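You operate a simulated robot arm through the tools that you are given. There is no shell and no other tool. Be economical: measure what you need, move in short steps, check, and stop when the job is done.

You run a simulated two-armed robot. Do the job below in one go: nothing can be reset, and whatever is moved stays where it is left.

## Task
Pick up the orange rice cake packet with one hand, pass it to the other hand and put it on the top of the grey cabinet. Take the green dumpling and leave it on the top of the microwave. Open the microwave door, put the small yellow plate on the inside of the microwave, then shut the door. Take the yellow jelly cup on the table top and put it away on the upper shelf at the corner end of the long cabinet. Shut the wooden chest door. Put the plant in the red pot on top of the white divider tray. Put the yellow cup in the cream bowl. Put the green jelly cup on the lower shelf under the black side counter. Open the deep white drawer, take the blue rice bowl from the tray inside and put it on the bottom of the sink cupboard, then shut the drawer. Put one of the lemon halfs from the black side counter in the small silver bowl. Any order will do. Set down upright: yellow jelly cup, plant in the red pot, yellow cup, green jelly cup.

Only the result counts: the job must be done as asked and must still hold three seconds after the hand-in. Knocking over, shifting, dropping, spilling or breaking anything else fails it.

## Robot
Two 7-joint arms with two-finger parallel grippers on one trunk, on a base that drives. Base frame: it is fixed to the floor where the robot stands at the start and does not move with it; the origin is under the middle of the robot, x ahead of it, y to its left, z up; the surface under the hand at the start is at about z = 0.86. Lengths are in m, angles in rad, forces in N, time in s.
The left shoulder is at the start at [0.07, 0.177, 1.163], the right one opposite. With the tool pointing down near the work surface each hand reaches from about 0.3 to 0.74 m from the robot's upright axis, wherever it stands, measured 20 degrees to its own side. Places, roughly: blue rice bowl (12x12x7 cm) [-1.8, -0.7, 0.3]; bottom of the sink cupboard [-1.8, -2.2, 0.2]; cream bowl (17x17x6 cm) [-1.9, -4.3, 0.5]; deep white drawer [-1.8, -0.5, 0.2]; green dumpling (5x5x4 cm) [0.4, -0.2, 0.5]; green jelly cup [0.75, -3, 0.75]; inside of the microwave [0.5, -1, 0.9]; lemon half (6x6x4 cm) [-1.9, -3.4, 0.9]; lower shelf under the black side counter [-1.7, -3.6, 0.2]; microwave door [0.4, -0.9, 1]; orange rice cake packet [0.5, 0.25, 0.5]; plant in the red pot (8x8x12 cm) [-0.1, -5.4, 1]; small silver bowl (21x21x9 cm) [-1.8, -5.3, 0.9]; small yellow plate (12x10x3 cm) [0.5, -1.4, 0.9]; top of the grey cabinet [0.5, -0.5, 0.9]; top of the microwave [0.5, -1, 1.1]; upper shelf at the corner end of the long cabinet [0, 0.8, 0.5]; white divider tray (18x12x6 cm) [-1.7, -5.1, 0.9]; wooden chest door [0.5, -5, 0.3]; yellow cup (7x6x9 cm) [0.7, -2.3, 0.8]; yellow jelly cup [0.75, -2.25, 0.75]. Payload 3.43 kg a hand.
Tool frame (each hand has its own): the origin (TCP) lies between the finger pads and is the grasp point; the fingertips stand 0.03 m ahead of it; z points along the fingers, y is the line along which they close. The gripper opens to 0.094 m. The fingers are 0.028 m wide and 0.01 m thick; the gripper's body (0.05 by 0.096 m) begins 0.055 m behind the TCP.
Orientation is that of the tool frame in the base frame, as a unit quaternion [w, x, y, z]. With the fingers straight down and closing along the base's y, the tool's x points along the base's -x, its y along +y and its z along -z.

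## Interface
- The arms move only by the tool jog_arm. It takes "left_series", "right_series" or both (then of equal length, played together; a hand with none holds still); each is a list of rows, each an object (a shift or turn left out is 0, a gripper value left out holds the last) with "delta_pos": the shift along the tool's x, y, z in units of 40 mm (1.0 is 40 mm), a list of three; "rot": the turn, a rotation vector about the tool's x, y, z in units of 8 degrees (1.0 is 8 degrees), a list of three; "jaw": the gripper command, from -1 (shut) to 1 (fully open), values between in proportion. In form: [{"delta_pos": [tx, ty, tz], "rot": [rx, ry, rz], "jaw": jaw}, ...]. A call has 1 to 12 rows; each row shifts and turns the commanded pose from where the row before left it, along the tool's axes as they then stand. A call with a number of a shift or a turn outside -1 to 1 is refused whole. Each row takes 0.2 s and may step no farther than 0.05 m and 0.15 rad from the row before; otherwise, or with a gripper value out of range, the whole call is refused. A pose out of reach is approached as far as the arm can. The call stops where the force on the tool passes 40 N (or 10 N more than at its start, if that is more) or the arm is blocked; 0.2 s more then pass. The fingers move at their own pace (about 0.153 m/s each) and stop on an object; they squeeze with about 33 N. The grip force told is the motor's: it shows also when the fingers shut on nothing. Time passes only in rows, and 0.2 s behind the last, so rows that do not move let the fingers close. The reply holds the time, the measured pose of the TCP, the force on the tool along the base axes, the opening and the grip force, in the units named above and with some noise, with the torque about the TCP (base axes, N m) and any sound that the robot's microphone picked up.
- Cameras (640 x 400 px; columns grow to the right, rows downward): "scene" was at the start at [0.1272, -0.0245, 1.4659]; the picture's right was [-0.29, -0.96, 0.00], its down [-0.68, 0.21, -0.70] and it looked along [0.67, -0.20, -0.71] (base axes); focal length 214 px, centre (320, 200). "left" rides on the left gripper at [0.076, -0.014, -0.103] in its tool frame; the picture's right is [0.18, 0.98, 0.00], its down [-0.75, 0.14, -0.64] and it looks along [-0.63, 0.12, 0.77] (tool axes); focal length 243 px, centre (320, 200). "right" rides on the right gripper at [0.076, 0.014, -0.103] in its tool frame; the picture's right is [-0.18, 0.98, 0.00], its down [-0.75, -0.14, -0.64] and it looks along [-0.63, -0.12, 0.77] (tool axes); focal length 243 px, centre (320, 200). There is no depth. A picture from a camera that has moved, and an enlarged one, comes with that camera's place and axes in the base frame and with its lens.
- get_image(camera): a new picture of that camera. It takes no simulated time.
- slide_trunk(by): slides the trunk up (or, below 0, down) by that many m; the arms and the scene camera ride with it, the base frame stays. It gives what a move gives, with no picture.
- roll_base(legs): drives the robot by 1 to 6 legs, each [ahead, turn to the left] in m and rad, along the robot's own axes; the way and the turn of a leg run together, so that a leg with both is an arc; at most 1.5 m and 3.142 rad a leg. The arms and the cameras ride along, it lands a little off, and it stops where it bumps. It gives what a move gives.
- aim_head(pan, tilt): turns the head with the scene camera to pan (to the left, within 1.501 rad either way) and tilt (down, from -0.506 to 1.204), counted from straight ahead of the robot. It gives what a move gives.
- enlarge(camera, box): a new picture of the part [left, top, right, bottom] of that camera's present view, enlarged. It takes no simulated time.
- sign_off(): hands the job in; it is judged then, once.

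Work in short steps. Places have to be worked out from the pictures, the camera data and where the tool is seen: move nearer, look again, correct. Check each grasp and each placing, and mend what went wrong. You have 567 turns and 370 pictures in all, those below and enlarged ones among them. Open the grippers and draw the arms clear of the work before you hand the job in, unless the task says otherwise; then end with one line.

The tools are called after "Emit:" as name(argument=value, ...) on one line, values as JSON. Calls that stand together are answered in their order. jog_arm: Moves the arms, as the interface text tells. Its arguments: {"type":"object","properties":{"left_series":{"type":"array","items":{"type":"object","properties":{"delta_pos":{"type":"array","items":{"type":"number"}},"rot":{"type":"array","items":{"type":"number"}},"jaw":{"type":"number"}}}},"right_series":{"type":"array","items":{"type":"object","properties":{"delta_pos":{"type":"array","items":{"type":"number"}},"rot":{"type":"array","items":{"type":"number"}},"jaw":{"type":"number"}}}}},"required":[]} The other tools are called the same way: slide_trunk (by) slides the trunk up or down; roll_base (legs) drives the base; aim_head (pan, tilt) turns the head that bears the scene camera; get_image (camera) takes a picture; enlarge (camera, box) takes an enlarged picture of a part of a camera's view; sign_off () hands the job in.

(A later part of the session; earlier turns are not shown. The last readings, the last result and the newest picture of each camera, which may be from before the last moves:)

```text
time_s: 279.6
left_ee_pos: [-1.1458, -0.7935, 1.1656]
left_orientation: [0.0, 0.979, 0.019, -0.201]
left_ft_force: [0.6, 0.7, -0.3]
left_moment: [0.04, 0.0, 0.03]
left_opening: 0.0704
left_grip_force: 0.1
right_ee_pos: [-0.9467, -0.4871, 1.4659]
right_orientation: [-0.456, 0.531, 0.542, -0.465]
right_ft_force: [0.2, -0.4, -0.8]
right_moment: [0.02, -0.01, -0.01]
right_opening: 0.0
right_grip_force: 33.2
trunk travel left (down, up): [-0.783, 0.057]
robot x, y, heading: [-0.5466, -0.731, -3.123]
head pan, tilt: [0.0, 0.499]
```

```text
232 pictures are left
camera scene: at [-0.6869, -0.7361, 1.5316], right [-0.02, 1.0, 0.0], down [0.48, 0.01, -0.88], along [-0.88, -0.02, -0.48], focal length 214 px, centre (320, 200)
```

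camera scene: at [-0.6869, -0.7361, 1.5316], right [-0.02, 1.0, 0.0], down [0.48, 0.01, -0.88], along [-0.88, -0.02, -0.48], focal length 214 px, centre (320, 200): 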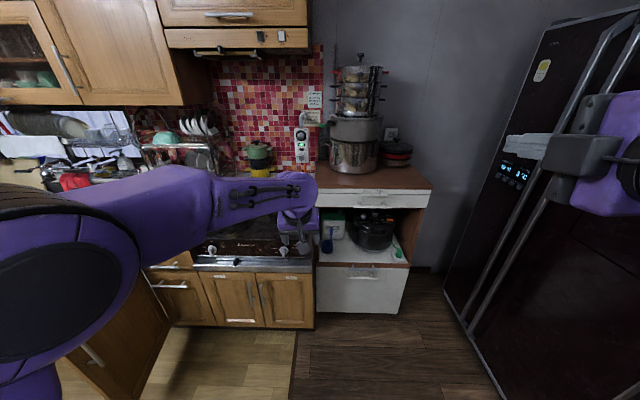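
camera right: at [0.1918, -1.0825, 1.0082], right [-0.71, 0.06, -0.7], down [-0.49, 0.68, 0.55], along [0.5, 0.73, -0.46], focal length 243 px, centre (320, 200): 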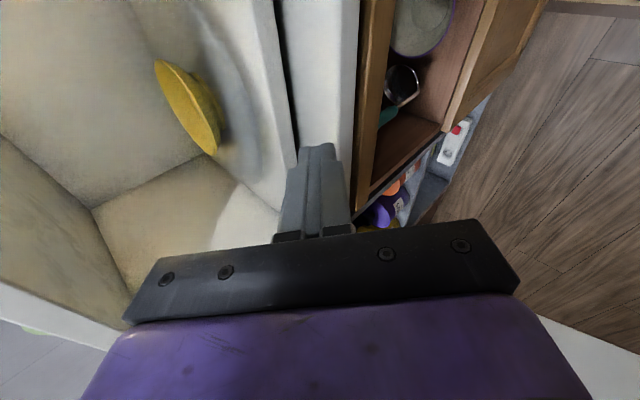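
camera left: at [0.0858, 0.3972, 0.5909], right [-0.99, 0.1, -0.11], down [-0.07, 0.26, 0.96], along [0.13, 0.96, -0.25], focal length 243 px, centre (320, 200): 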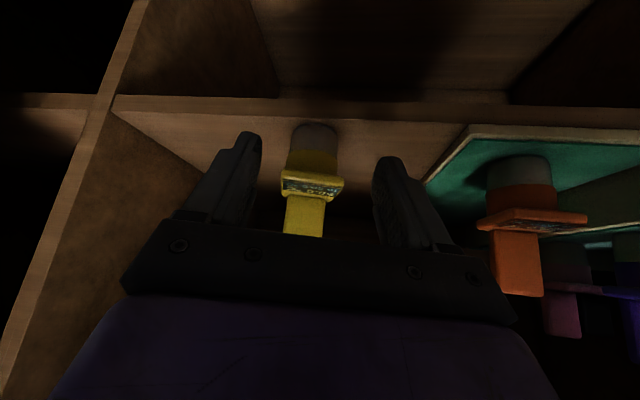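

Emit:
jog_arm(left_series=[{"delta_pos": [-0.39, 0.1, -0.92]}, {"delta_pos": [-0.39, 0.1, -0.92]}, {"delta_pos": [-0.39, 0.1, -0.92]}, {"delta_pos": [-0.39, 0.1, -0.92]}, {"delta_pos": [-0.39, 0.1, -0.92]}, {"delta_pos": [-0.39, 0.1, -0.92]}, {"delta_pos": [-0.39, 0.1, -0.92]}, {"delta_pos": [-0.39, 0.1, -0.92]}, {}, {}, {}, {}], right_series=[{"delta_pos": [0, 0.95, 0.2]}, {"delta_pos": [0, 0.95, 0.2]}, {"delta_pos": [0, 0.95, 0.2]}, {"delta_pos": [0, 0.95, 0.2]}, {"delta_pos": [0, 0.95, 0.2]}, {"delta_pos": [0, 0.95, 0.2]}, {"delta_pos": [0, 0.95, 0.2]}, {"delta_pos": [0, 0.95, 0.2]}, {"delta_pos": [0, 0.95, 0.2]}, {"delta_pos": [0, 0.95, 0.2]}, {"delta_pos": [0, 0.95, 0.2]}, {"delta_pos": [0, 0.95, 0.2]}])

Emit:
slide_trunk(by=-0.4)

Emit:
get_image(camera="scene")

```text
time_s: 282.2
left_ee_pos: [-1.1396, -0.8386, 1.4392]
left_orientation: [-0.001, 0.979, 0.018, -0.202]
left_ft_force: [-0.3, 1.1, 0.6]
left_moment: [-0.03, -0.02, 0.0]
left_opening: 0.0703
left_grip_force: 0.2
left hand out of reach, approached as far as the arm can: row 7, 8
right_ee_pos: [-1.0664, -0.4847, 1.0708]
right_orientation: [-0.455, 0.53, 0.543, -0.466]
right_ft_force: [0.1, 0.9, -0.1]
right_moment: [-0.02, 0.0, 0.02]
right_opening: 0.0
right_grip_force: 32.6
right hand out of reach, approached as far as the arm can: row 3, 4, 5, 6, 7, 8, 9
trunk travel left (down, up): [-0.783, 0.057]
robot x, y, heading: [-0.5429, -0.7335, -3.124]
head pan, tilt: [0.0, 0.499]
```

```text
time_s: 286.0
left_ee_pos: [-1.1378, -0.8396, 1.0389]
left_orientation: [0.0, 0.979, 0.019, -0.202]
left_ft_force: [0.0, 0.4, 0.5]
left_moment: [0.01, 0.01, 0.0]
left_opening: 0.0704
left_grip_force: 0.0
right_ee_pos: [-1.0658, -0.4849, 0.6696]
right_orientation: [-0.454, 0.532, 0.544, -0.464]
right_ft_force: [-0.9, 0.0, 0.4]
right_moment: [0.0, 0.01, 0.02]
right_opening: 0.0001
right_grip_force: 32.8
trunk travel left (down, up): [-0.383, 0.457]
robot x, y, heading: [-0.5491, -0.7316, -3.126]
head pan, tilt: [0.0, 0.499]
```

```text
231 pictures are left
camera scene: at [-0.6877, -0.7358, 1.1316], right [-0.02, 1.0, 0.0], down [0.48, 0.01, -0.88], along [-0.88, -0.02, -0.48], focal length 214 px, centre (320, 200)
```

scene: 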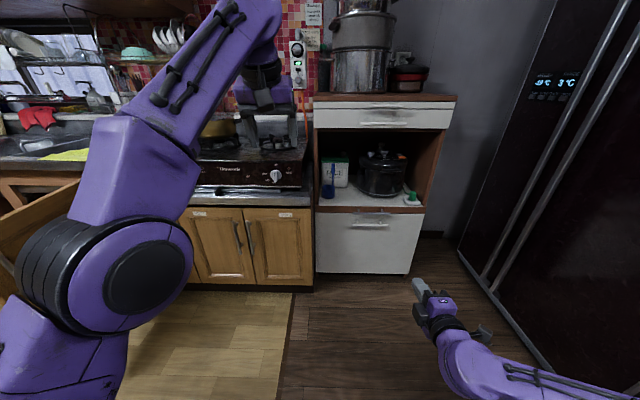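

Lower the right hand to handle height (z≈0.445), jaw half open, then look from its camera.

Emit:
jog_arm(right_series=[{"delta_pos": [0, 0.925, 0.15], "jaw": -0.1}, {"delta_pos": [0, 0.925, 0.15]}, {"delta_pos": [0, 0.925, 0.15]}, {"delta_pos": [0, 0.925, 0.15]}, {"delta_pos": [0, 0.925, 0.15]}, {"delta_pos": [0, 0.925, 0.15]}])

Emit:
roll_base(legs=[[0.18, 0]])

Emit:
get_image(camera="right")

Emit:
get_image(camera="scene")

```text
time_s: 287.4
left_ee_pos: [-1.1394, -0.8405, 1.0393]
left_orientation: [-0.001, 0.979, 0.018, -0.203]
left_ft_force: [-0.2, -0.1, 0.2]
left_moment: [-0.01, -0.01, 0.01]
left_opening: 0.0701
left_grip_force: 0.1
right_ee_pos: [-1.073, -0.5032, 0.4612]
right_orientation: [-0.455, 0.533, 0.545, -0.461]
right_ft_force: [-0.8, 0.4, 0.0]
right_moment: [0.01, 0.0, 0.02]
right_opening: 0.0424
right_grip_force: 0.1
right hand out of reach, approached as far as the arm can: row 5, 6
trunk travel left (down, up): [-0.383, 0.457]
robot x, y, heading: [-0.5485, -0.735, -3.119]
head pan, tilt: [0.0, 0.499]
```

```text
time_s: 288.9
left_ee_pos: [-1.3208, -0.8453, 1.0392]
left_orientation: [0.001, 0.979, 0.022, -0.201]
left_ft_force: [-0.2, 0.5, -0.6]
left_moment: [0.02, -0.01, -0.03]
left_opening: 0.0703
left_grip_force: 0.1
right_ee_pos: [-1.2568, -0.5093, 0.4611]
right_orientation: [-0.454, 0.533, 0.546, -0.461]
right_ft_force: [0.2, 0.2, 0.0]
right_moment: [-0.02, -0.02, -0.01]
right_opening: 0.0422
right_grip_force: 0.0
trunk travel left (down, up): [-0.383, 0.457]
robot x, y, heading: [-0.7244, -0.7394, -3.12]
head pan, tilt: [0.0, 0.499]
```

```text
230 pictures are left
camera right: at [-1.1551, -0.4325, 0.4645], right [0.16, -0.18, -0.97], down [0.63, -0.74, 0.24], along [-0.76, -0.65, -0.01], focal length 243 px, centre (320, 200)
```

right: 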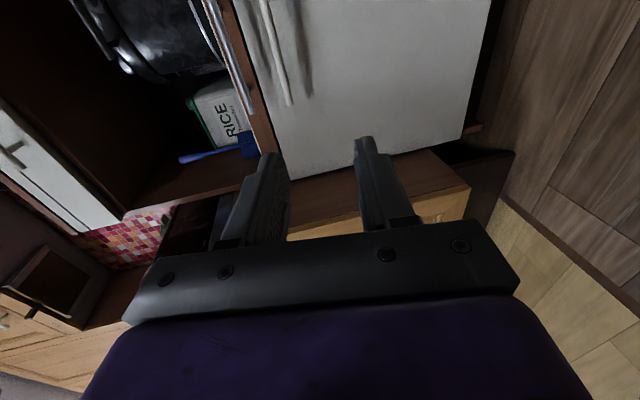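

```text
229 pictures are left
camera scene: at [-0.8707, -0.7401, 1.1314], right [-0.02, 1.0, 0.0], down [0.48, 0.01, -0.88], along [-0.88, -0.02, -0.48], focal length 214 px, centre (320, 200)
```

scene: 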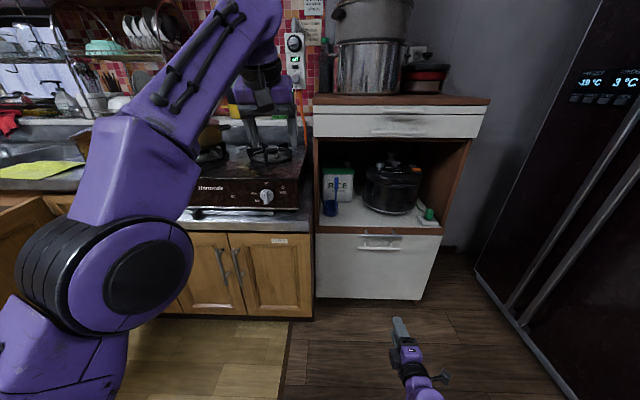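

I move forward 20 cm with the arm and check alignment with the bar.

Emit:
jog_arm(right_series=[{"delta_pos": [0, -0.2, 0.98]}, {"delta_pos": [0, -0.2, 0.98]}, {"delta_pos": [0, -0.2, 0.98]}, {"delta_pos": [0, -0.2, 0.98]}, {"delta_pos": [0, -0.2, 0.98]}])

Emit:
get_image(camera="right")

```text
time_s: 290.1
left_ee_pos: [-1.3202, -0.846, 1.0384]
left_orientation: [0.0, 0.979, 0.021, -0.202]
left_ft_force: [-0.1, 0.2, 0.7]
left_moment: [-0.01, -0.02, -0.01]
left_opening: 0.0705
left_grip_force: 0.1
right_ee_pos: [-1.4569, -0.5137, 0.4673]
right_orientation: [-0.454, 0.532, 0.546, -0.461]
right_ft_force: [0.3, 0.1, 0.3]
right_moment: [0.03, -0.03, 0.04]
right_opening: 0.0421
right_grip_force: 0.0
trunk travel left (down, up): [-0.383, 0.457]
robot x, y, heading: [-0.7315, -0.7352, -3.121]
head pan, tilt: [0.0, 0.499]
```

```text
228 pictures are left
camera right: at [-1.3546, -0.4358, 0.4712], right [0.16, -0.18, -0.97], down [0.63, -0.74, 0.24], along [-0.76, -0.65, -0.01], focal length 243 px, centre (320, 200)
```

right: 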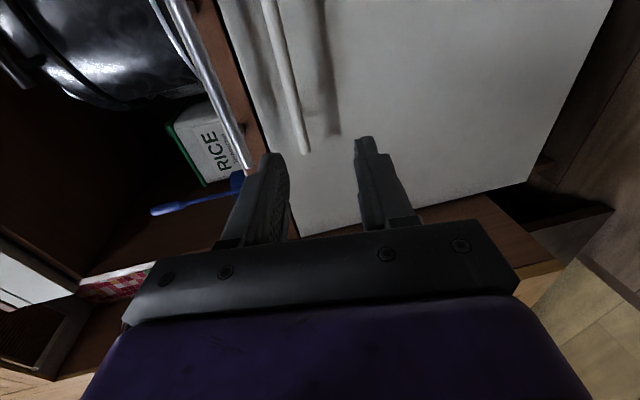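

Bar resolved at x≈−1.63, z≈0.469. Base forward 6 cm, then arm 10 cm.

Emit:
roll_base(legs=[[0.06, 0]])

Emit:
jog_arm(right_series=[{"delta_pos": [0, -0.12, 0.6]}, {"delta_pos": [0, -0.12, 0.6]}, {"delta_pos": [0, -0.12, 0.6]}, {"delta_pos": [0, -0.12, 0.6]}])

Emit:
get_image(camera="right")

```text
time_s: 291.1
left_ee_pos: [-1.3815, -0.8479, 1.0391]
left_orientation: [0.0, 0.979, 0.022, -0.201]
left_ft_force: [-0.7, -0.7, 0.1]
left_moment: [0.01, -0.01, 0.0]
left_opening: 0.0707
left_grip_force: 0.1
right_ee_pos: [-1.5149, -0.5151, 0.4661]
right_orientation: [-0.454, 0.531, 0.547, -0.461]
right_ft_force: [0.1, 0.1, -0.6]
right_moment: [0.03, 0.02, 0.03]
right_opening: 0.0423
right_grip_force: 0.1
trunk travel left (down, up): [-0.383, 0.457]
robot x, y, heading: [-0.7884, -0.7394, -3.118]
head pan, tilt: [0.0, 0.499]
```

```text
time_s: 292.1
left_ee_pos: [-1.379, -0.8474, 1.0391]
left_orientation: [0.001, 0.979, 0.022, -0.202]
left_ft_force: [0.1, -0.6, -0.7]
left_moment: [0.0, 0.0, 0.0]
left_opening: 0.0705
left_grip_force: 0.1
right_ee_pos: [-1.5875, -0.5174, 0.5042]
right_orientation: [-0.453, 0.533, 0.547, -0.459]
right_ft_force: [-0.4, -0.2, 0.3]
right_moment: [-0.01, 0.0, 0.01]
right_opening: 0.0422
right_grip_force: 0.1
right hand out of reach, approached as far as the arm can: row 2, 3, 4
trunk travel left (down, up): [-0.383, 0.457]
robot x, y, heading: [-0.7882, -0.7416, -3.121]
head pan, tilt: [0.0, 0.499]
```

```text
227 pictures are left
camera right: at [-1.4857, -0.4412, 0.5087], right [0.17, -0.18, -0.97], down [0.63, -0.74, 0.24], along [-0.76, -0.65, -0.02], focal length 243 px, centre (320, 200)
```

right: 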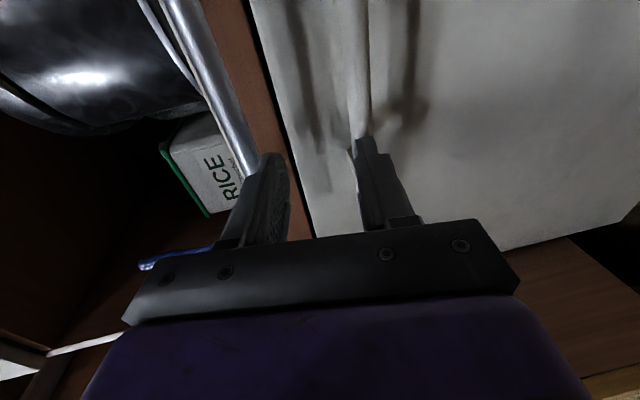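

Reach limit lifts the hand. I retract, drive 8 cm closer (left hand stays above the stove edge), then advance.

Emit:
jog_arm(right_series=[{"delta_pos": [0, 0.5, -0.6]}, {"delta_pos": [0, 0.5, -0.6]}, {"delta_pos": [0, 0.15, -0.5]}])

Emit:
roll_base(legs=[[0.08, 0]])

Emit:
get_image(camera="right")

```text
time_s: 292.9
left_ee_pos: [-1.3799, -0.847, 1.0387]
left_orientation: [0.0, 0.979, 0.021, -0.203]
left_ft_force: [-0.4, -0.6, 0.7]
left_moment: [0.02, 0.01, 0.0]
left_opening: 0.0705
left_grip_force: 0.2
right_ee_pos: [-1.5092, -0.5166, 0.4707]
right_orientation: [-0.453, 0.532, 0.547, -0.462]
right_ft_force: [0.5, 0.1, 0.2]
right_moment: [0.0, 0.01, 0.03]
right_opening: 0.0422
right_grip_force: 0.1
trunk travel left (down, up): [-0.383, 0.457]
robot x, y, heading: [-0.7909, -0.7386, -3.12]
head pan, tilt: [0.0, 0.499]
```

```text
time_s: 293.9
left_ee_pos: [-1.4591, -0.8482, 1.0376]
left_orientation: [0.0, 0.979, 0.022, -0.201]
left_ft_force: [0.4, 0.2, 0.1]
left_moment: [0.03, -0.01, 0.03]
left_opening: 0.0703
left_grip_force: 0.1
right_ee_pos: [-1.5893, -0.5187, 0.4711]
right_orientation: [-0.454, 0.532, 0.546, -0.461]
right_ft_force: [-0.6, 0.3, -0.4]
right_moment: [-0.01, -0.02, 0.0]
right_opening: 0.0423
right_grip_force: 0.1
trunk travel left (down, up): [-0.383, 0.457]
robot x, y, heading: [-0.8648, -0.743, -3.119]
head pan, tilt: [0.0, 0.499]
```

```text
226 pictures are left
camera right: at [-1.4873, -0.4413, 0.4734], right [0.17, -0.18, -0.97], down [0.63, -0.74, 0.24], along [-0.76, -0.65, -0.01], focal length 243 px, centre (320, 200)
```

right: 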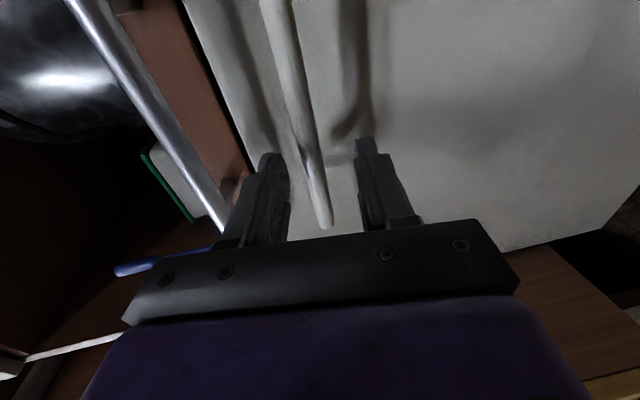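

The bar lies between the fingers. Advance 2.5 cm and close.

Emit:
jog_arm(right_series=[{"delta_pos": [0, -0.1, 0.35]}, {"delta_pos": [0, -0.1, 0.3]}, {"jaw": -1}, {"jaw": -1}, {"jaw": -1}])

Emit:
get_image(camera="right")

```text
time_s: 295.1
left_ee_pos: [-1.4588, -0.8475, 1.0372]
left_orientation: [0.0, 0.979, 0.021, -0.201]
left_ft_force: [-0.3, 0.0, -0.6]
left_moment: [0.01, -0.04, 0.0]
left_opening: 0.0706
left_grip_force: 0.1
right_ee_pos: [-1.615, -0.5206, 0.4705]
right_orientation: [-0.452, 0.534, 0.547, -0.461]
right_ft_force: [17.6, -4.7, -14.8]
right_moment: [-1.39, -0.15, -0.93]
right_opening: 0.0202
right_grip_force: 45.2
trunk travel left (down, up): [-0.383, 0.457]
robot x, y, heading: [-0.8655, -0.7399, -3.113]
head pan, tilt: [0.0, 0.499]
```

```text
225 pictures are left
camera right: at [-1.5135, -0.4429, 0.4754], right [0.17, -0.18, -0.97], down [0.63, -0.74, 0.24], along [-0.76, -0.65, -0.01], focal length 243 px, centre (320, 200)
```

right: 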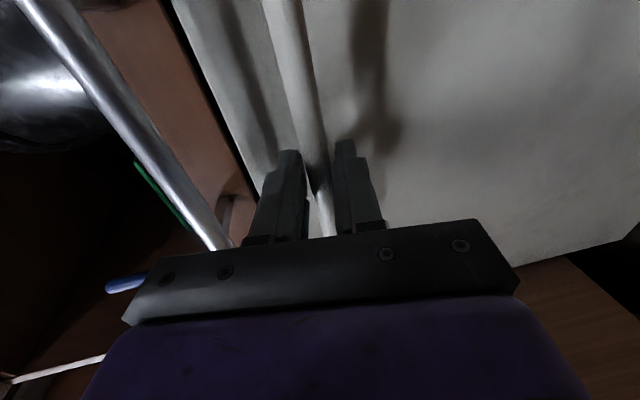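

Handle gripped. Pull the drawer by backing the base.

Emit:
roll_base(legs=[[-0.12, 0]])

Emit:
get_image(camera="scene")

```text
time_s: 296.4
left_ee_pos: [-1.3433, -0.8469, 1.0368]
left_orientation: [0.0, 0.98, 0.021, -0.2]
left_ft_force: [-0.4, 0.2, 0.0]
left_moment: [0.02, 0.04, -0.03]
left_opening: 0.0707
left_grip_force: 0.1
right_ee_pos: [-1.498, -0.5199, 0.4723]
right_orientation: [-0.452, 0.532, 0.548, -0.462]
right_ft_force: [-2.1, -30.5, -22.7]
right_moment: [-1.47, -0.06, 0.74]
right_opening: 0.0203
right_grip_force: 44.7
trunk travel left (down, up): [-0.383, 0.457]
robot x, y, heading: [-0.7475, -0.7367, -3.117]
head pan, tilt: [0.0, 0.499]
```

```text
224 pictures are left
camera scene: at [-0.893, -0.7418, 1.131], right [-0.03, 1.0, 0.0], down [0.48, 0.01, -0.88], along [-0.88, -0.02, -0.48], focal length 214 px, centre (320, 200)
```

scene: 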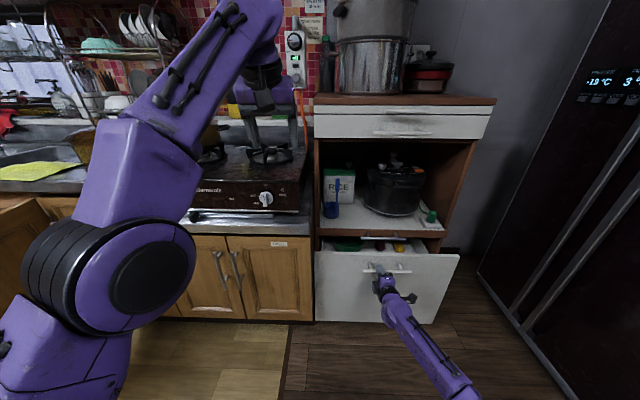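

Drawer moves. Keep pulling ~25 cm in two legs.

Emit:
roll_base(legs=[[-0.14, 0.0]])

Emit:
roll_base(legs=[[-0.12, 0.0]])

Emit:
get_image(camera="scene")

```text
time_s: 297.7
left_ee_pos: [-1.2015, -0.8443, 1.0371]
left_orientation: [-0.001, 0.979, 0.021, -0.202]
left_ft_force: [0.5, 0.1, -0.5]
left_moment: [-0.01, 0.01, 0.03]
left_opening: 0.0704
left_grip_force: 0.1
right_ee_pos: [-1.3568, -0.5205, 0.4717]
right_orientation: [-0.45, 0.529, 0.551, -0.463]
right_ft_force: [-1.4, -35.2, -16.6]
right_moment: [-1.44, -0.05, 0.6]
right_opening: 0.0207
right_grip_force: 45.6
trunk travel left (down, up): [-0.383, 0.457]
robot x, y, heading: [-0.6082, -0.732, -3.111]
head pan, tilt: [0.0, 0.499]
```

```text
time_s: 298.9
left_ee_pos: [-1.1033, -0.8408, 1.0389]
left_orientation: [0.0, 0.979, 0.022, -0.203]
left_ft_force: [0.1, -0.3, 0.4]
left_moment: [-0.02, 0.01, 0.0]
left_opening: 0.0704
left_grip_force: 0.0
right_ee_pos: [-1.2636, -0.5181, 0.4751]
right_orientation: [-0.448, 0.532, 0.547, -0.466]
right_ft_force: [-0.1, 0.4, -4.2]
right_moment: [-1.45, 0.04, 0.35]
right_opening: 0.02
right_grip_force: 45.2
trunk travel left (down, up): [-0.383, 0.457]
robot x, y, heading: [-0.5109, -0.731, -3.108]
head pan, tilt: [0.0, 0.499]
stopped in leg 1: the force on the tool passed its limit at 121 N (the readings are from after the stop); the commanded pose is now the measured one
```

```text
223 pictures are left
camera scene: at [-0.6539, -0.735, 1.1315], right [-0.03, 1.0, 0.0], down [0.48, 0.01, -0.88], along [-0.88, -0.03, -0.48], focal length 214 px, centre (320, 200)
```

scene: 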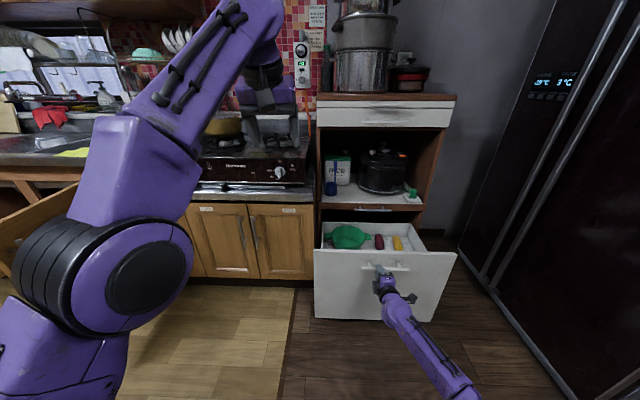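

The drawer is fully open (~35 cm). Release and back the hand off, then look inside.

Emit:
jog_arm(right_series=[{"jaw": 0}, {"jaw": 0}, {"delta_pos": [0, 0, -0.6]}, {"delta_pos": [0, 0, -0.9]}, {"delta_pos": [0, 0, -0.6]}])

Emit:
slide_trunk(by=0.4)

Emit:
aim_head(pan=-0.1, tilt=0.8)

Emit:
get_image(camera="scene")

```text
time_s: 300.1
left_ee_pos: [-1.102, -0.8417, 1.0382]
left_orientation: [-0.001, 0.979, 0.021, -0.204]
left_ft_force: [-0.2, 0.1, -0.4]
left_moment: [0.01, -0.01, -0.01]
left_opening: 0.0704
left_grip_force: 0.0
right_ee_pos: [-1.1793, -0.5176, 0.488]
right_orientation: [-0.45, 0.531, 0.547, -0.466]
right_ft_force: [0.4, 0.2, -0.3]
right_moment: [-0.05, 0.02, 0.0]
right_opening: 0.047
right_grip_force: 0.0
trunk travel left (down, up): [-0.383, 0.457]
robot x, y, heading: [-0.5129, -0.7302, -3.11]
head pan, tilt: [0.0, 0.499]
```

```text
time_s: 303.9
left_ee_pos: [-1.1034, -0.8427, 1.4378]
left_orientation: [0.0, 0.979, 0.022, -0.203]
left_ft_force: [-0.4, 0.2, -0.5]
left_moment: [-0.01, -0.02, 0.01]
left_opening: 0.0706
left_grip_force: 0.1
right_ee_pos: [-1.1798, -0.5172, 0.8893]
right_orientation: [-0.449, 0.53, 0.548, -0.466]
right_ft_force: [-0.1, 0.4, 0.9]
right_moment: [0.02, 0.0, 0.0]
right_opening: 0.0466
right_grip_force: 0.1
trunk travel left (down, up): [-0.783, 0.057]
robot x, y, heading: [-0.5116, -0.7327, -3.108]
head pan, tilt: [0.0, 0.499]
```

```text
time_s: 304.7
left_ee_pos: [-1.1024, -0.841, 1.4393]
left_orientation: [0.0, 0.979, 0.022, -0.204]
left_ft_force: [0.7, -0.4, 0.0]
left_moment: [-0.01, -0.02, 0.0]
left_opening: 0.0706
left_grip_force: 0.1
right_ee_pos: [-1.1779, -0.5172, 0.8888]
right_orientation: [-0.45, 0.53, 0.548, -0.466]
right_ft_force: [-0.2, -0.3, 1.1]
right_moment: [0.02, -0.01, 0.0]
right_opening: 0.0469
right_grip_force: 0.0
trunk travel left (down, up): [-0.783, 0.057]
robot x, y, heading: [-0.5096, -0.7323, -3.11]
head pan, tilt: [-0.099, 0.799]
```

```text
222 pictures are left
camera scene: at [-0.6429, -0.7272, 1.5056], right [0.07, 1.0, 0.0], down [0.71, -0.05, -0.7], along [-0.7, 0.05, -0.72], focal length 214 px, centre (320, 200)
```

scene: 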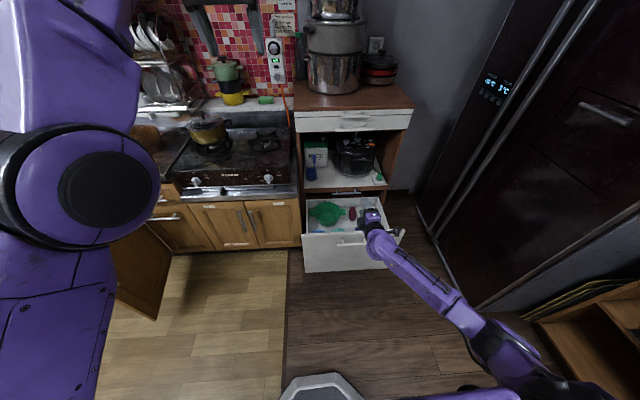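

Emit:
jog_arm(right_series=[{"delta_pos": [0.8, -0.8, -0.2]}, {"delta_pos": [0.8, -0.8, -0.2]}, {"delta_pos": [0.8, -0.8, -0.2]}, {"delta_pos": [0.8, -0.8, -0.2]}, {"delta_pos": [0, -0.9, -0.2]}, {"delta_pos": [0, -0.9, -0.2]}, {"delta_pos": [0, -0.9, -0.2]}])

Emit:
roll_base(legs=[[0.2, 0]])

Emit:
get_image(camera="scene")

Emit:
enlarge(camera="scene", box=[280, 190, 440, 310])

```text
time_s: 306.3
left_ee_pos: [-1.1018, -0.8419, 1.4396]
left_orientation: [-0.001, 0.979, 0.022, -0.203]
left_ft_force: [-1.0, -0.2, 0.7]
left_moment: [-0.01, 0.02, 0.02]
left_opening: 0.0703
left_grip_force: 0.0
right_ee_pos: [-1.1648, -0.3888, 1.1321]
right_orientation: [-0.449, 0.531, 0.548, -0.465]
right_ft_force: [0.6, 0.2, 0.2]
right_moment: [-0.02, -0.02, 0.0]
right_opening: 0.0472
right_grip_force: 0.1
trunk travel left (down, up): [-0.783, 0.057]
robot x, y, heading: [-0.5098, -0.7289, -3.113]
head pan, tilt: [-0.099, 0.799]
```

```text
time_s: 307.9
left_ee_pos: [-1.2991, -0.8483, 1.4405]
left_orientation: [0.0, 0.979, 0.024, -0.204]
left_ft_force: [0.0, -0.3, 0.7]
left_moment: [0.0, 0.02, 0.01]
left_opening: 0.0704
left_grip_force: 0.0
right_ee_pos: [-1.3607, -0.3963, 1.1329]
right_orientation: [-0.45, 0.529, 0.548, -0.466]
right_ft_force: [0.1, 0.1, 0.6]
right_moment: [0.0, 0.0, 0.04]
right_opening: 0.0471
right_grip_force: 0.1
trunk travel left (down, up): [-0.783, 0.057]
robot x, y, heading: [-0.7088, -0.7337, -3.111]
head pan, tilt: [-0.099, 0.799]
```

```text
221 pictures are left
camera scene: at [-0.8386, -0.7336, 1.5058], right [0.07, 1.0, 0.0], down [0.71, -0.05, -0.7], along [-0.7, 0.05, -0.72], focal length 214 px, centre (320, 200)
```

scene: 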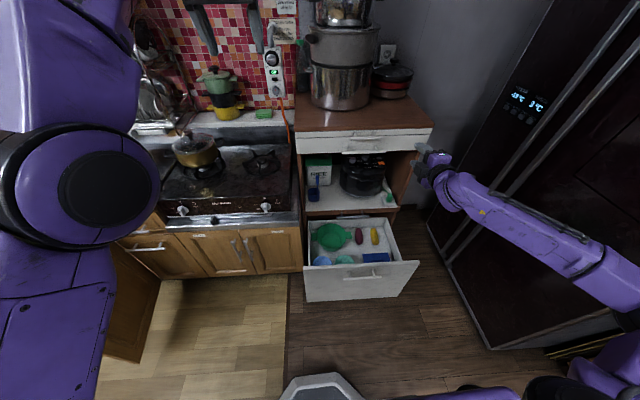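

```text
3.33 times, centred on (360, 250) of scene
camera zoom: at [-0.8386, -0.7336, 1.5058], right [0.07, 1.0, 0.0], down [0.71, -0.05, -0.7], along [-0.7, 0.05, -0.72], focal length 715 px, centre (187, 33)
```

zoom: 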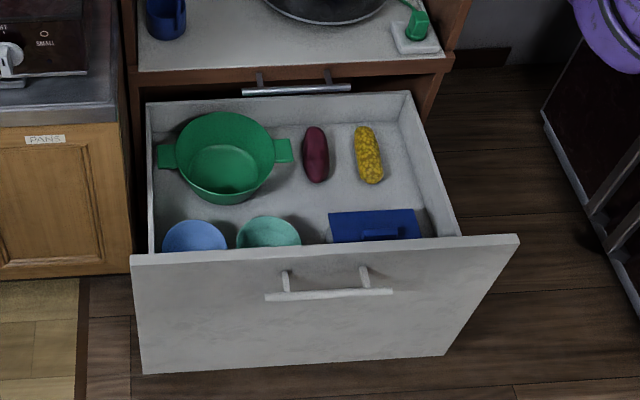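

Blue bowl: centre ≈(−1.447, −0.674), Ø≈0.116, at the drawer's front-left. Before grasping I look at the sink cupboard to plan the placing.

Emit:
aim_head(pan=1.1, tilt=0.6)

Emit:
get_image(camera="scene")

```text
time_s: 309.3
left_ee_pos: [-1.3015, -0.8491, 1.4395]
left_orientation: [0.001, 0.979, 0.022, -0.204]
left_ft_force: [0.5, -0.1, -0.4]
left_moment: [0.01, 0.03, 0.0]
left_opening: 0.0705
left_grip_force: 0.1
right_ee_pos: [-1.3643, -0.3956, 1.1319]
right_orientation: [-0.449, 0.53, 0.548, -0.466]
right_ft_force: [-0.1, -0.3, -1.2]
right_moment: [-0.02, 0.01, 0.04]
right_opening: 0.0471
right_grip_force: 0.1
trunk travel left (down, up): [-0.783, 0.057]
robot x, y, heading: [-0.7095, -0.7356, -3.108]
head pan, tilt: [1.1, 0.6]
```

```text
219 pictures are left
camera scene: at [-0.7984, -0.8188, 1.5224], right [-0.91, 0.43, 0.0], down [0.24, 0.51, -0.82], along [-0.35, -0.75, -0.57], focal length 214 px, centre (320, 200)
```

scene: 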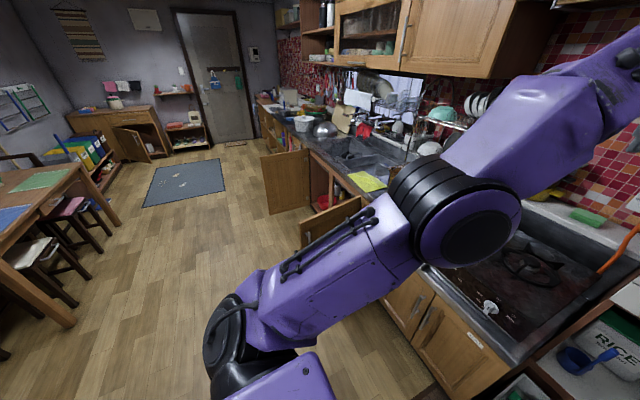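

I'll use the right hand for the bowl, so the left arm must be parked at the side, away from the stove. Back up first, then swing it left.

Emit:
roll_base(legs=[[-0.3, 0]])

Emit:
jog_arm(left_series=[{"delta_pos": [0.7, 0.75, -0.3]}, {"delta_pos": [0.7, 0.75, -0.3]}, {"delta_pos": [0.7, 0.75, -0.3]}, {"delta_pos": [0.7, 0.75, -0.3]}, {"delta_pos": [0.7, 0.75, -0.3]}, {"delta_pos": [0.7, 0.75, -0.3]}, {"delta_pos": [0.7, 0.75, -0.3]}, {"delta_pos": [0.7, 0.75, -0.3]}, {"delta_pos": [0.7, 0.75, -0.3]}, {"delta_pos": [0.7, 0.75, -0.3]}, {"delta_pos": [0.7, 0.75, -0.3]}, {"delta_pos": [0.7, 0.75, -0.3]}])

Emit:
get_image(camera="scene")

```text
time_s: 311.3
left_ee_pos: [-1.0021, -0.8352, 1.4387]
left_orientation: [0.0, 0.979, 0.02, -0.203]
left_ft_force: [0.3, 0.3, -0.6]
left_moment: [0.01, -0.01, 0.01]
left_opening: 0.0705
left_grip_force: 0.0
right_ee_pos: [-1.0609, -0.3823, 1.1302]
right_orientation: [-0.45, 0.532, 0.547, -0.464]
right_ft_force: [-0.2, -0.3, -0.3]
right_moment: [0.02, 0.04, -0.02]
right_opening: 0.047
right_grip_force: 0.0
trunk travel left (down, up): [-0.783, 0.057]
robot x, y, heading: [-0.412, -0.7271, -3.12]
head pan, tilt: [1.1, 0.6]
```

```text
time_s: 313.9
left_ee_pos: [-0.7426, -1.1095, 1.3939]
left_orientation: [-0.002, 0.979, 0.018, -0.203]
left_ft_force: [-0.7, 0.3, 0.2]
left_moment: [-0.01, 0.0, -0.02]
left_opening: 0.0703
left_grip_force: 0.1
left hand out of reach, approached as far as the arm can: row 9, 10, 11, 12
right_ee_pos: [-1.0603, -0.3836, 1.133]
right_orientation: [-0.451, 0.532, 0.547, -0.463]
right_ft_force: [0.7, 0.5, -0.2]
right_moment: [-0.02, 0.04, 0.02]
right_opening: 0.0469
right_grip_force: 0.1
trunk travel left (down, up): [-0.783, 0.057]
robot x, y, heading: [-0.4098, -0.7253, -3.114]
head pan, tilt: [1.1, 0.6]
```

```text
218 pictures are left
camera scene: at [-0.498, -0.8108, 1.5224], right [-0.9, 0.43, 0.0], down [0.24, 0.51, -0.82], along [-0.36, -0.74, -0.57], focal length 214 px, centre (320, 200)
```

scene: 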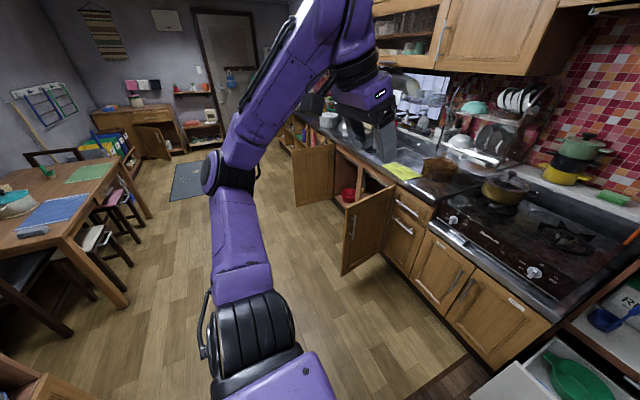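

Left arm parked at the side. Now turn the right hand to point down and move the base to (−0.88,−0.85) for the bowl.

Emit:
jog_arm(right_series=[{"rot": [-0.92, 0, 0]}, {"rot": [-0.92, 0, 0]}, {"rot": [-0.92, 0, 0]}, {"rot": [-0.92, 0, 0]}, {"rot": [-0.92, 0, 0]}, {"rot": [-0.92, 0, 0]}, {"rot": [-0.92, 0, 0]}, {"rot": [-0.92, 0, 0]}, {"rot": [-0.92, 0, 0]}, {"rot": [-0.92, 0, 0]}, {"rot": [-0.92, 0, 0]}])

Emit:
roll_base(legs=[[0, 0.232], [0.47, 0], [0, -0.25]])

Emit:
aim_head(pan=-0.3, tilt=0.95)

Emit:
get_image(camera="scene")

Emit:
get_image(camera="right")

```text
time_s: 316.3
left_ee_pos: [-0.7422, -1.1094, 1.3949]
left_orientation: [-0.001, 0.979, 0.019, -0.204]
left_ft_force: [0.1, -0.3, -0.5]
left_moment: [0.02, 0.0, 0.0]
left_opening: 0.0703
left_grip_force: 0.0
right_ee_pos: [-1.0615, -0.384, 1.1318]
right_orientation: [0.003, 0.697, 0.717, 0.003]
right_ft_force: [-0.1, 0.1, -0.4]
right_moment: [0.03, 0.01, -0.01]
right_opening: 0.0471
right_grip_force: 0.1
trunk travel left (down, up): [-0.783, 0.057]
robot x, y, heading: [-0.4074, -0.7259, -3.111]
head pan, tilt: [1.1, 0.6]
```

```text
time_s: 320.9
left_ee_pos: [-1.211, -1.2226, 1.3957]
left_orientation: [-0.004, 0.979, 0.008, -0.204]
left_ft_force: [-0.3, 0.3, 0.3]
left_moment: [0.01, 0.01, 0.02]
left_opening: 0.0707
left_grip_force: 0.1
right_ee_pos: [-1.5126, -0.4895, 1.1309]
right_orientation: [0.002, 0.705, 0.709, 0.002]
right_ft_force: [0.5, 0.8, 0.3]
right_moment: [0.02, -0.02, -0.01]
right_opening: 0.0471
right_grip_force: 0.1
trunk travel left (down, up): [-0.783, 0.057]
robot x, y, heading: [-0.8704, -0.8465, -3.143]
head pan, tilt: [1.1, 0.6]
```

```text
time_s: 322.4
left_ee_pos: [-1.2104, -1.2237, 1.3947]
left_orientation: [-0.003, 0.979, 0.008, -0.204]
left_ft_force: [0.3, 0.1, 1.3]
left_moment: [0.01, 0.01, -0.03]
left_opening: 0.0706
left_grip_force: 0.1
right_ee_pos: [-1.5126, -0.4889, 1.1302]
right_orientation: [0.001, 0.706, 0.708, 0.002]
right_ft_force: [1.2, 0.4, -0.5]
right_moment: [0.01, 0.0, 0.01]
right_opening: 0.0469
right_grip_force: 0.1
trunk travel left (down, up): [-0.783, 0.057]
robot x, y, heading: [-0.8695, -0.8456, -3.138]
head pan, tilt: [-0.3, 0.949]
```

```text
217 pictures are left
camera scene: at [-0.9899, -0.8285, 1.4941], right [0.29, 0.96, 0.0], down [0.78, -0.24, -0.58], along [-0.56, 0.17, -0.81], focal length 214 px, centre (320, 200)
```

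scene: 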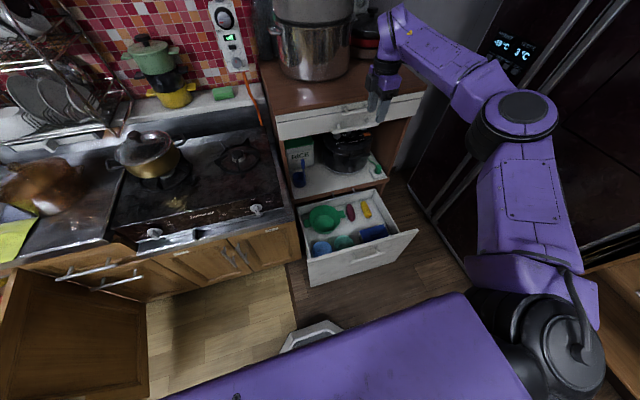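

```text
216 pictures are left
camera right: at [-1.5, -0.414, 1.234], right [0.98, -0.18, 0.01], down [-0.14, -0.75, 0.64], along [-0.11, -0.63, -0.77], focal length 243 px, centre (320, 200)
```

right: 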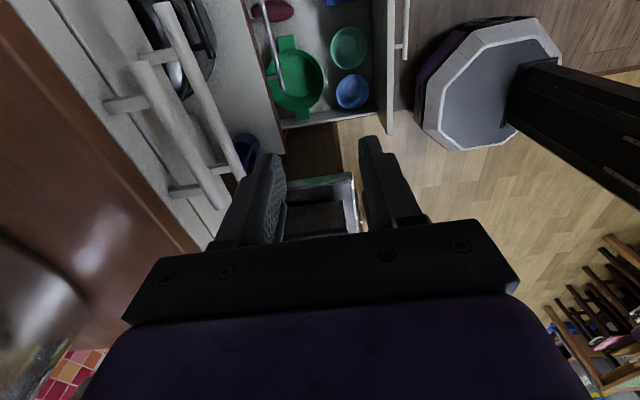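

From two views the bowl centre is ≈(−1.447, −0.678). I move the right hand over its far rim and lower the trunk.

Emit:
jog_arm(right_series=[{"delta_pos": [-0.95, 0, 0]}, {"delta_pos": [-0.95, 0, 0]}, {"delta_pos": [-0.95, 0, 0]}, {"delta_pos": [-0.95, 0, 0]}, {"delta_pos": [-0.95, 0, 0], "jaw": -0.3}])

Emit:
slide_trunk(by=-0.4)

Emit:
get_image(camera="right")

Emit:
get_image(camera="scene")

```text
time_s: 323.6
left_ee_pos: [-1.2112, -1.2245, 1.3942]
left_orientation: [-0.005, 0.979, 0.008, -0.204]
left_ft_force: [0.0, -0.4, 0.0]
left_moment: [0.04, -0.04, 0.0]
left_opening: 0.0705
left_grip_force: 0.0
right_ee_pos: [-1.5096, -0.6838, 1.1313]
right_orientation: [0.001, 0.705, 0.709, 0.001]
right_ft_force: [0.5, -0.1, 0.2]
right_moment: [0.01, 0.0, 0.01]
right_opening: 0.033
right_grip_force: 0.1
trunk travel left (down, up): [-0.783, 0.057]
robot x, y, heading: [-0.8697, -0.8502, -3.14]
head pan, tilt: [-0.3, 0.949]
```

```text
time_s: 327.4
left_ee_pos: [-1.2097, -1.2223, 0.996]
left_orientation: [-0.004, 0.979, 0.008, -0.204]
left_ft_force: [-0.1, 0.0, 0.1]
left_moment: [0.0, -0.02, -0.01]
left_opening: 0.0703
left_grip_force: 0.1
right_ee_pos: [-1.5099, -0.6796, 0.7315]
right_orientation: [0.003, 0.705, 0.709, 0.002]
right_ft_force: [0.2, 0.3, 0.4]
right_moment: [-0.01, 0.0, 0.02]
right_opening: 0.0329
right_grip_force: 0.0
trunk travel left (down, up): [-0.383, 0.457]
robot x, y, heading: [-0.8703, -0.8481, -3.133]
head pan, tilt: [-0.3, 0.949]
```

```text
215 pictures are left
camera right: at [-1.4973, -0.605, 0.8337], right [0.98, -0.18, 0.01], down [-0.14, -0.75, 0.64], along [-0.11, -0.63, -0.77], focal length 243 px, centre (320, 200)
```

right: 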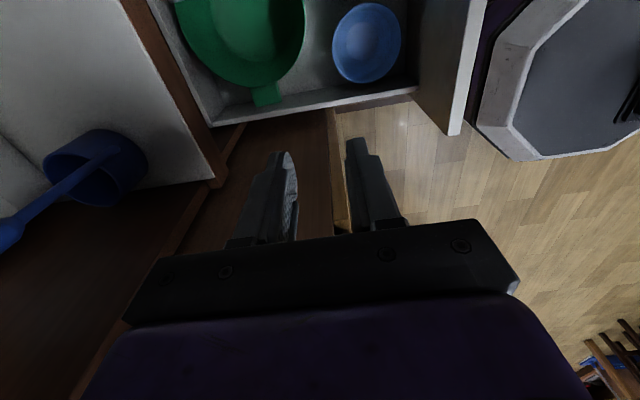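

```text
214 pictures are left
camera scene: at [-0.9897, -0.8284, 1.0941], right [0.29, 0.96, 0.0], down [0.78, -0.24, -0.58], along [-0.56, 0.17, -0.81], focal length 214 px, centre (320, 200)
```

scene: 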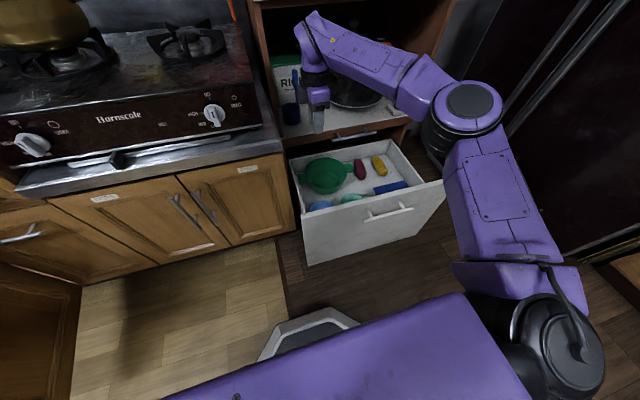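

Triangulated: rim z≈0.36, centre (−1.43,−0.677), far rim x≈−1.485. I align and lower 30 cm with the trunk.

Emit:
jog_arm(right_series=[{"delta_pos": [-0.06, 0.68, 0], "jaw": -0.42}])

Emit:
slide_trunk(by=-0.29)

Emit:
get_image(camera="right")

```text
time_s: 327.8
left_ee_pos: [-1.2101, -1.2215, 0.9954]
left_orientation: [-0.004, 0.979, 0.007, -0.205]
left_ft_force: [0.9, 0.6, 0.7]
left_moment: [0.01, 0.0, 0.01]
left_opening: 0.0706
left_grip_force: 0.1
right_ee_pos: [-1.482, -0.6817, 0.731]
right_orientation: [0.002, 0.705, 0.709, 0.002]
right_ft_force: [0.2, -0.1, -0.1]
right_moment: [0.02, -0.01, -0.01]
right_opening: 0.0272
right_grip_force: 0.0
trunk travel left (down, up): [-0.383, 0.457]
robot x, y, heading: [-0.8696, -0.8513, -3.14]
head pan, tilt: [-0.3, 0.949]
```

```text
time_s: 330.8
left_ee_pos: [-1.21, -1.2226, 0.7052]
left_orientation: [-0.003, 0.979, 0.008, -0.204]
left_ft_force: [-0.6, 0.5, -1.1]
left_moment: [0.03, -0.01, 0.01]
left_opening: 0.0705
left_grip_force: 0.0
right_ee_pos: [-1.4825, -0.6832, 0.4418]
right_orientation: [0.002, 0.705, 0.71, 0.002]
right_ft_force: [-0.5, -1.1, -1.4]
right_moment: [0.01, 0.0, 0.0]
right_opening: 0.0273
right_grip_force: 0.0
trunk travel left (down, up): [-0.093, 0.747]
robot x, y, heading: [-0.8683, -0.8519, -3.137]
head pan, tilt: [-0.3, 0.949]
```

```text
213 pictures are left
camera right: at [-1.47, -0.6074, 0.5439], right [0.98, -0.18, 0.01], down [-0.14, -0.75, 0.64], along [-0.11, -0.63, -0.77], focal length 243 px, centre (320, 200)
```

right: 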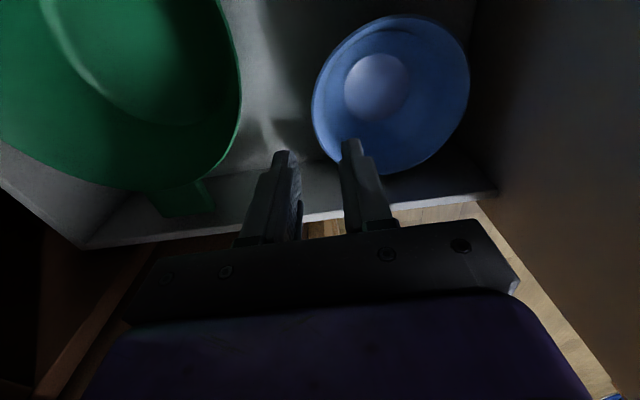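

Rim falls between the fingers. Descend 7 cm.

Emit:
jog_arm(right_series=[{"delta_pos": [0, -0.05, 0.9]}, {"delta_pos": [0, 0, 0.85]}])

Emit:
get_image(camera="right")

```text
time_s: 331.4
left_ee_pos: [-1.2121, -1.2217, 0.7048]
left_orientation: [-0.004, 0.979, 0.008, -0.204]
left_ft_force: [-0.2, 0.0, 0.1]
left_moment: [-0.02, 0.08, -0.01]
left_opening: 0.0706
left_grip_force: 0.1
right_ee_pos: [-1.4831, -0.6808, 0.3706]
right_orientation: [0.002, 0.705, 0.709, 0.002]
right_ft_force: [-0.2, 0.8, 0.1]
right_moment: [-0.03, 0.0, -0.02]
right_opening: 0.0273
right_grip_force: 0.1
trunk travel left (down, up): [-0.093, 0.747]
robot x, y, heading: [-0.8699, -0.8458, -3.14]
head pan, tilt: [-0.3, 0.949]
```

```text
212 pictures are left
camera right: at [-1.4707, -0.6062, 0.4733], right [0.98, -0.18, 0.01], down [-0.14, -0.75, 0.64], along [-0.11, -0.63, -0.77], focal length 243 px, centre (320, 200)
```

right: 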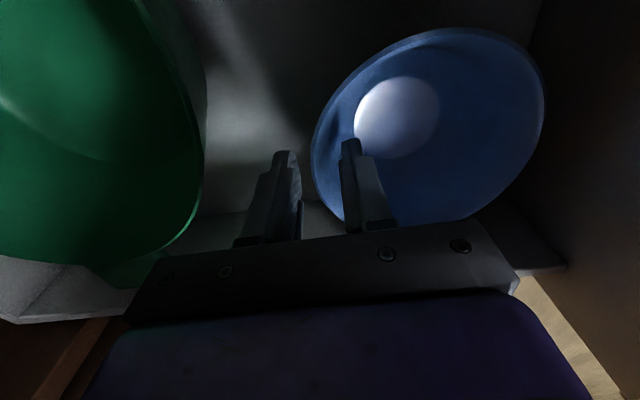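

Emit:
jog_arm(right_series=[{"delta_pos": [0, 0, 0.25]}, {"jaw": -1}, {"jaw": -1}])

Emit:
get_image(camera="right")

```text
time_s: 332.1
left_ee_pos: [-1.2094, -1.2227, 0.7058]
left_orientation: [-0.004, 0.979, 0.008, -0.205]
left_ft_force: [0.7, 0.2, 0.4]
left_moment: [-0.02, 0.01, 0.01]
left_opening: 0.0706
left_grip_force: 0.0
right_ee_pos: [-1.4838, -0.6815, 0.3648]
right_orientation: [0.0, 0.705, 0.709, 0.0]
right_ft_force: [-2.0, 0.4, 19.1]
right_moment: [-0.57, -0.97, -0.05]
right_opening: 0.0186
right_grip_force: 32.8
trunk travel left (down, up): [-0.093, 0.747]
robot x, y, heading: [-0.8693, -0.848, -3.137]
head pan, tilt: [-0.3, 0.949]
```

```text
211 pictures are left
camera right: at [-1.4703, -0.6064, 0.4665], right [0.98, -0.18, 0.0], down [-0.14, -0.75, 0.64], along [-0.11, -0.63, -0.77], focal length 243 px, centre (320, 200)
```

right: 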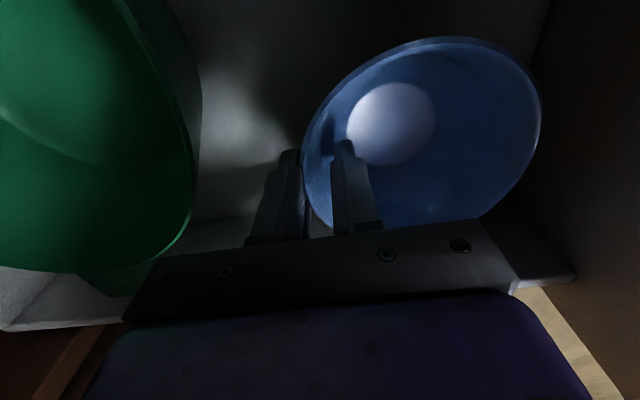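

Gripped (18.6 mm across the sloped wall). Lift a little and check.

Emit:
jog_arm(right_series=[{"delta_pos": [0, 0, -0.4]}, {"delta_pos": [0, 0, -0.6]}, {}])

Emit:
get_image(camera="right")

```text
time_s: 332.9
left_ee_pos: [-1.2112, -1.2224, 0.7052]
left_orientation: [-0.003, 0.979, 0.009, -0.203]
left_ft_force: [-0.4, 0.7, 0.1]
left_moment: [0.03, 0.02, 0.0]
left_opening: 0.0705
left_grip_force: 0.0
right_ee_pos: [-1.4846, -0.6808, 0.4003]
right_orientation: [0.003, 0.706, 0.709, 0.003]
right_ft_force: [0.4, 0.2, -2.1]
right_moment: [-0.02, 0.08, 0.02]
right_opening: 0.0089
right_grip_force: 32.5
trunk travel left (down, up): [-0.093, 0.747]
robot x, y, heading: [-0.8695, -0.8452, -3.132]
head pan, tilt: [-0.3, 0.949]
```

```text
210 pictures are left
camera right: at [-1.4725, -0.6072, 0.5034], right [0.98, -0.18, 0.01], down [-0.14, -0.75, 0.64], along [-0.11, -0.63, -0.77], focal length 243 px, centre (320, 200)
```

right: 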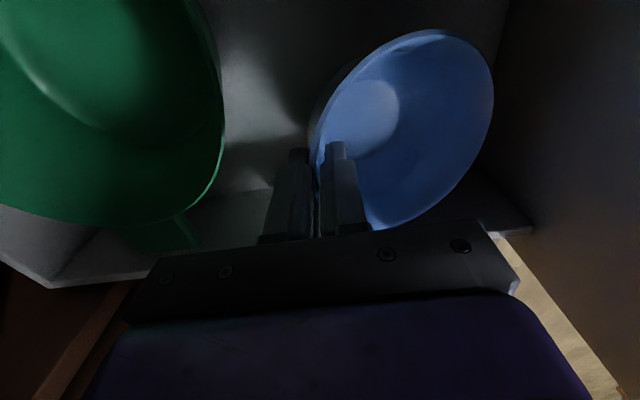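

Bowl is held. Raise by the trunk 0.35 m.

Emit:
slide_trunk(by=0.35)

Emit:
get_image(camera="right")

Emit:
get_image(camera="scene")

```text
time_s: 336.4
left_ee_pos: [-1.2104, -1.2223, 1.0546]
left_orientation: [-0.002, 0.979, 0.009, -0.203]
left_ft_force: [0.5, -0.5, 0.4]
left_moment: [0.01, 0.02, -0.01]
left_opening: 0.0705
left_grip_force: 0.0
right_ee_pos: [-1.486, -0.6827, 0.7513]
right_orientation: [0.002, 0.705, 0.709, 0.002]
right_ft_force: [0.2, -0.3, -1.4]
right_moment: [0.04, 0.06, 0.0]
right_opening: 0.0089
right_grip_force: 33.2
trunk travel left (down, up): [-0.443, 0.397]
robot x, y, heading: [-0.8732, -0.8489, -3.139]
head pan, tilt: [-0.3, 0.949]
```

```text
209 pictures are left
camera right: at [-1.4727, -0.6073, 0.8537], right [0.98, -0.18, 0.01], down [-0.14, -0.75, 0.64], along [-0.11, -0.63, -0.77], focal length 243 px, centre (320, 200)
```

right: 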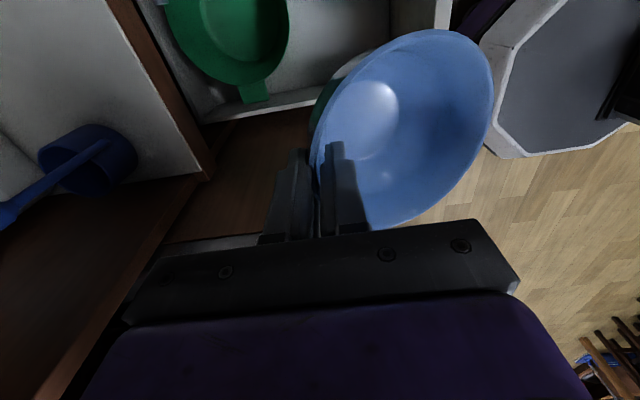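

```text
208 pictures are left
camera scene: at [-0.9901, -0.8284, 1.154], right [0.29, 0.96, 0.0], down [0.78, -0.24, -0.58], along [-0.56, 0.17, -0.81], focal length 214 px, centre (320, 200)
```

scene: 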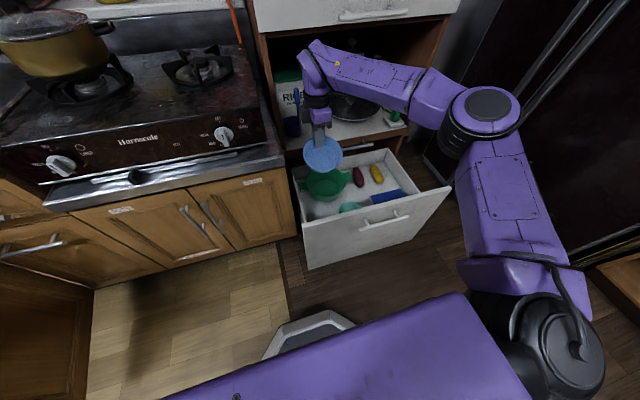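

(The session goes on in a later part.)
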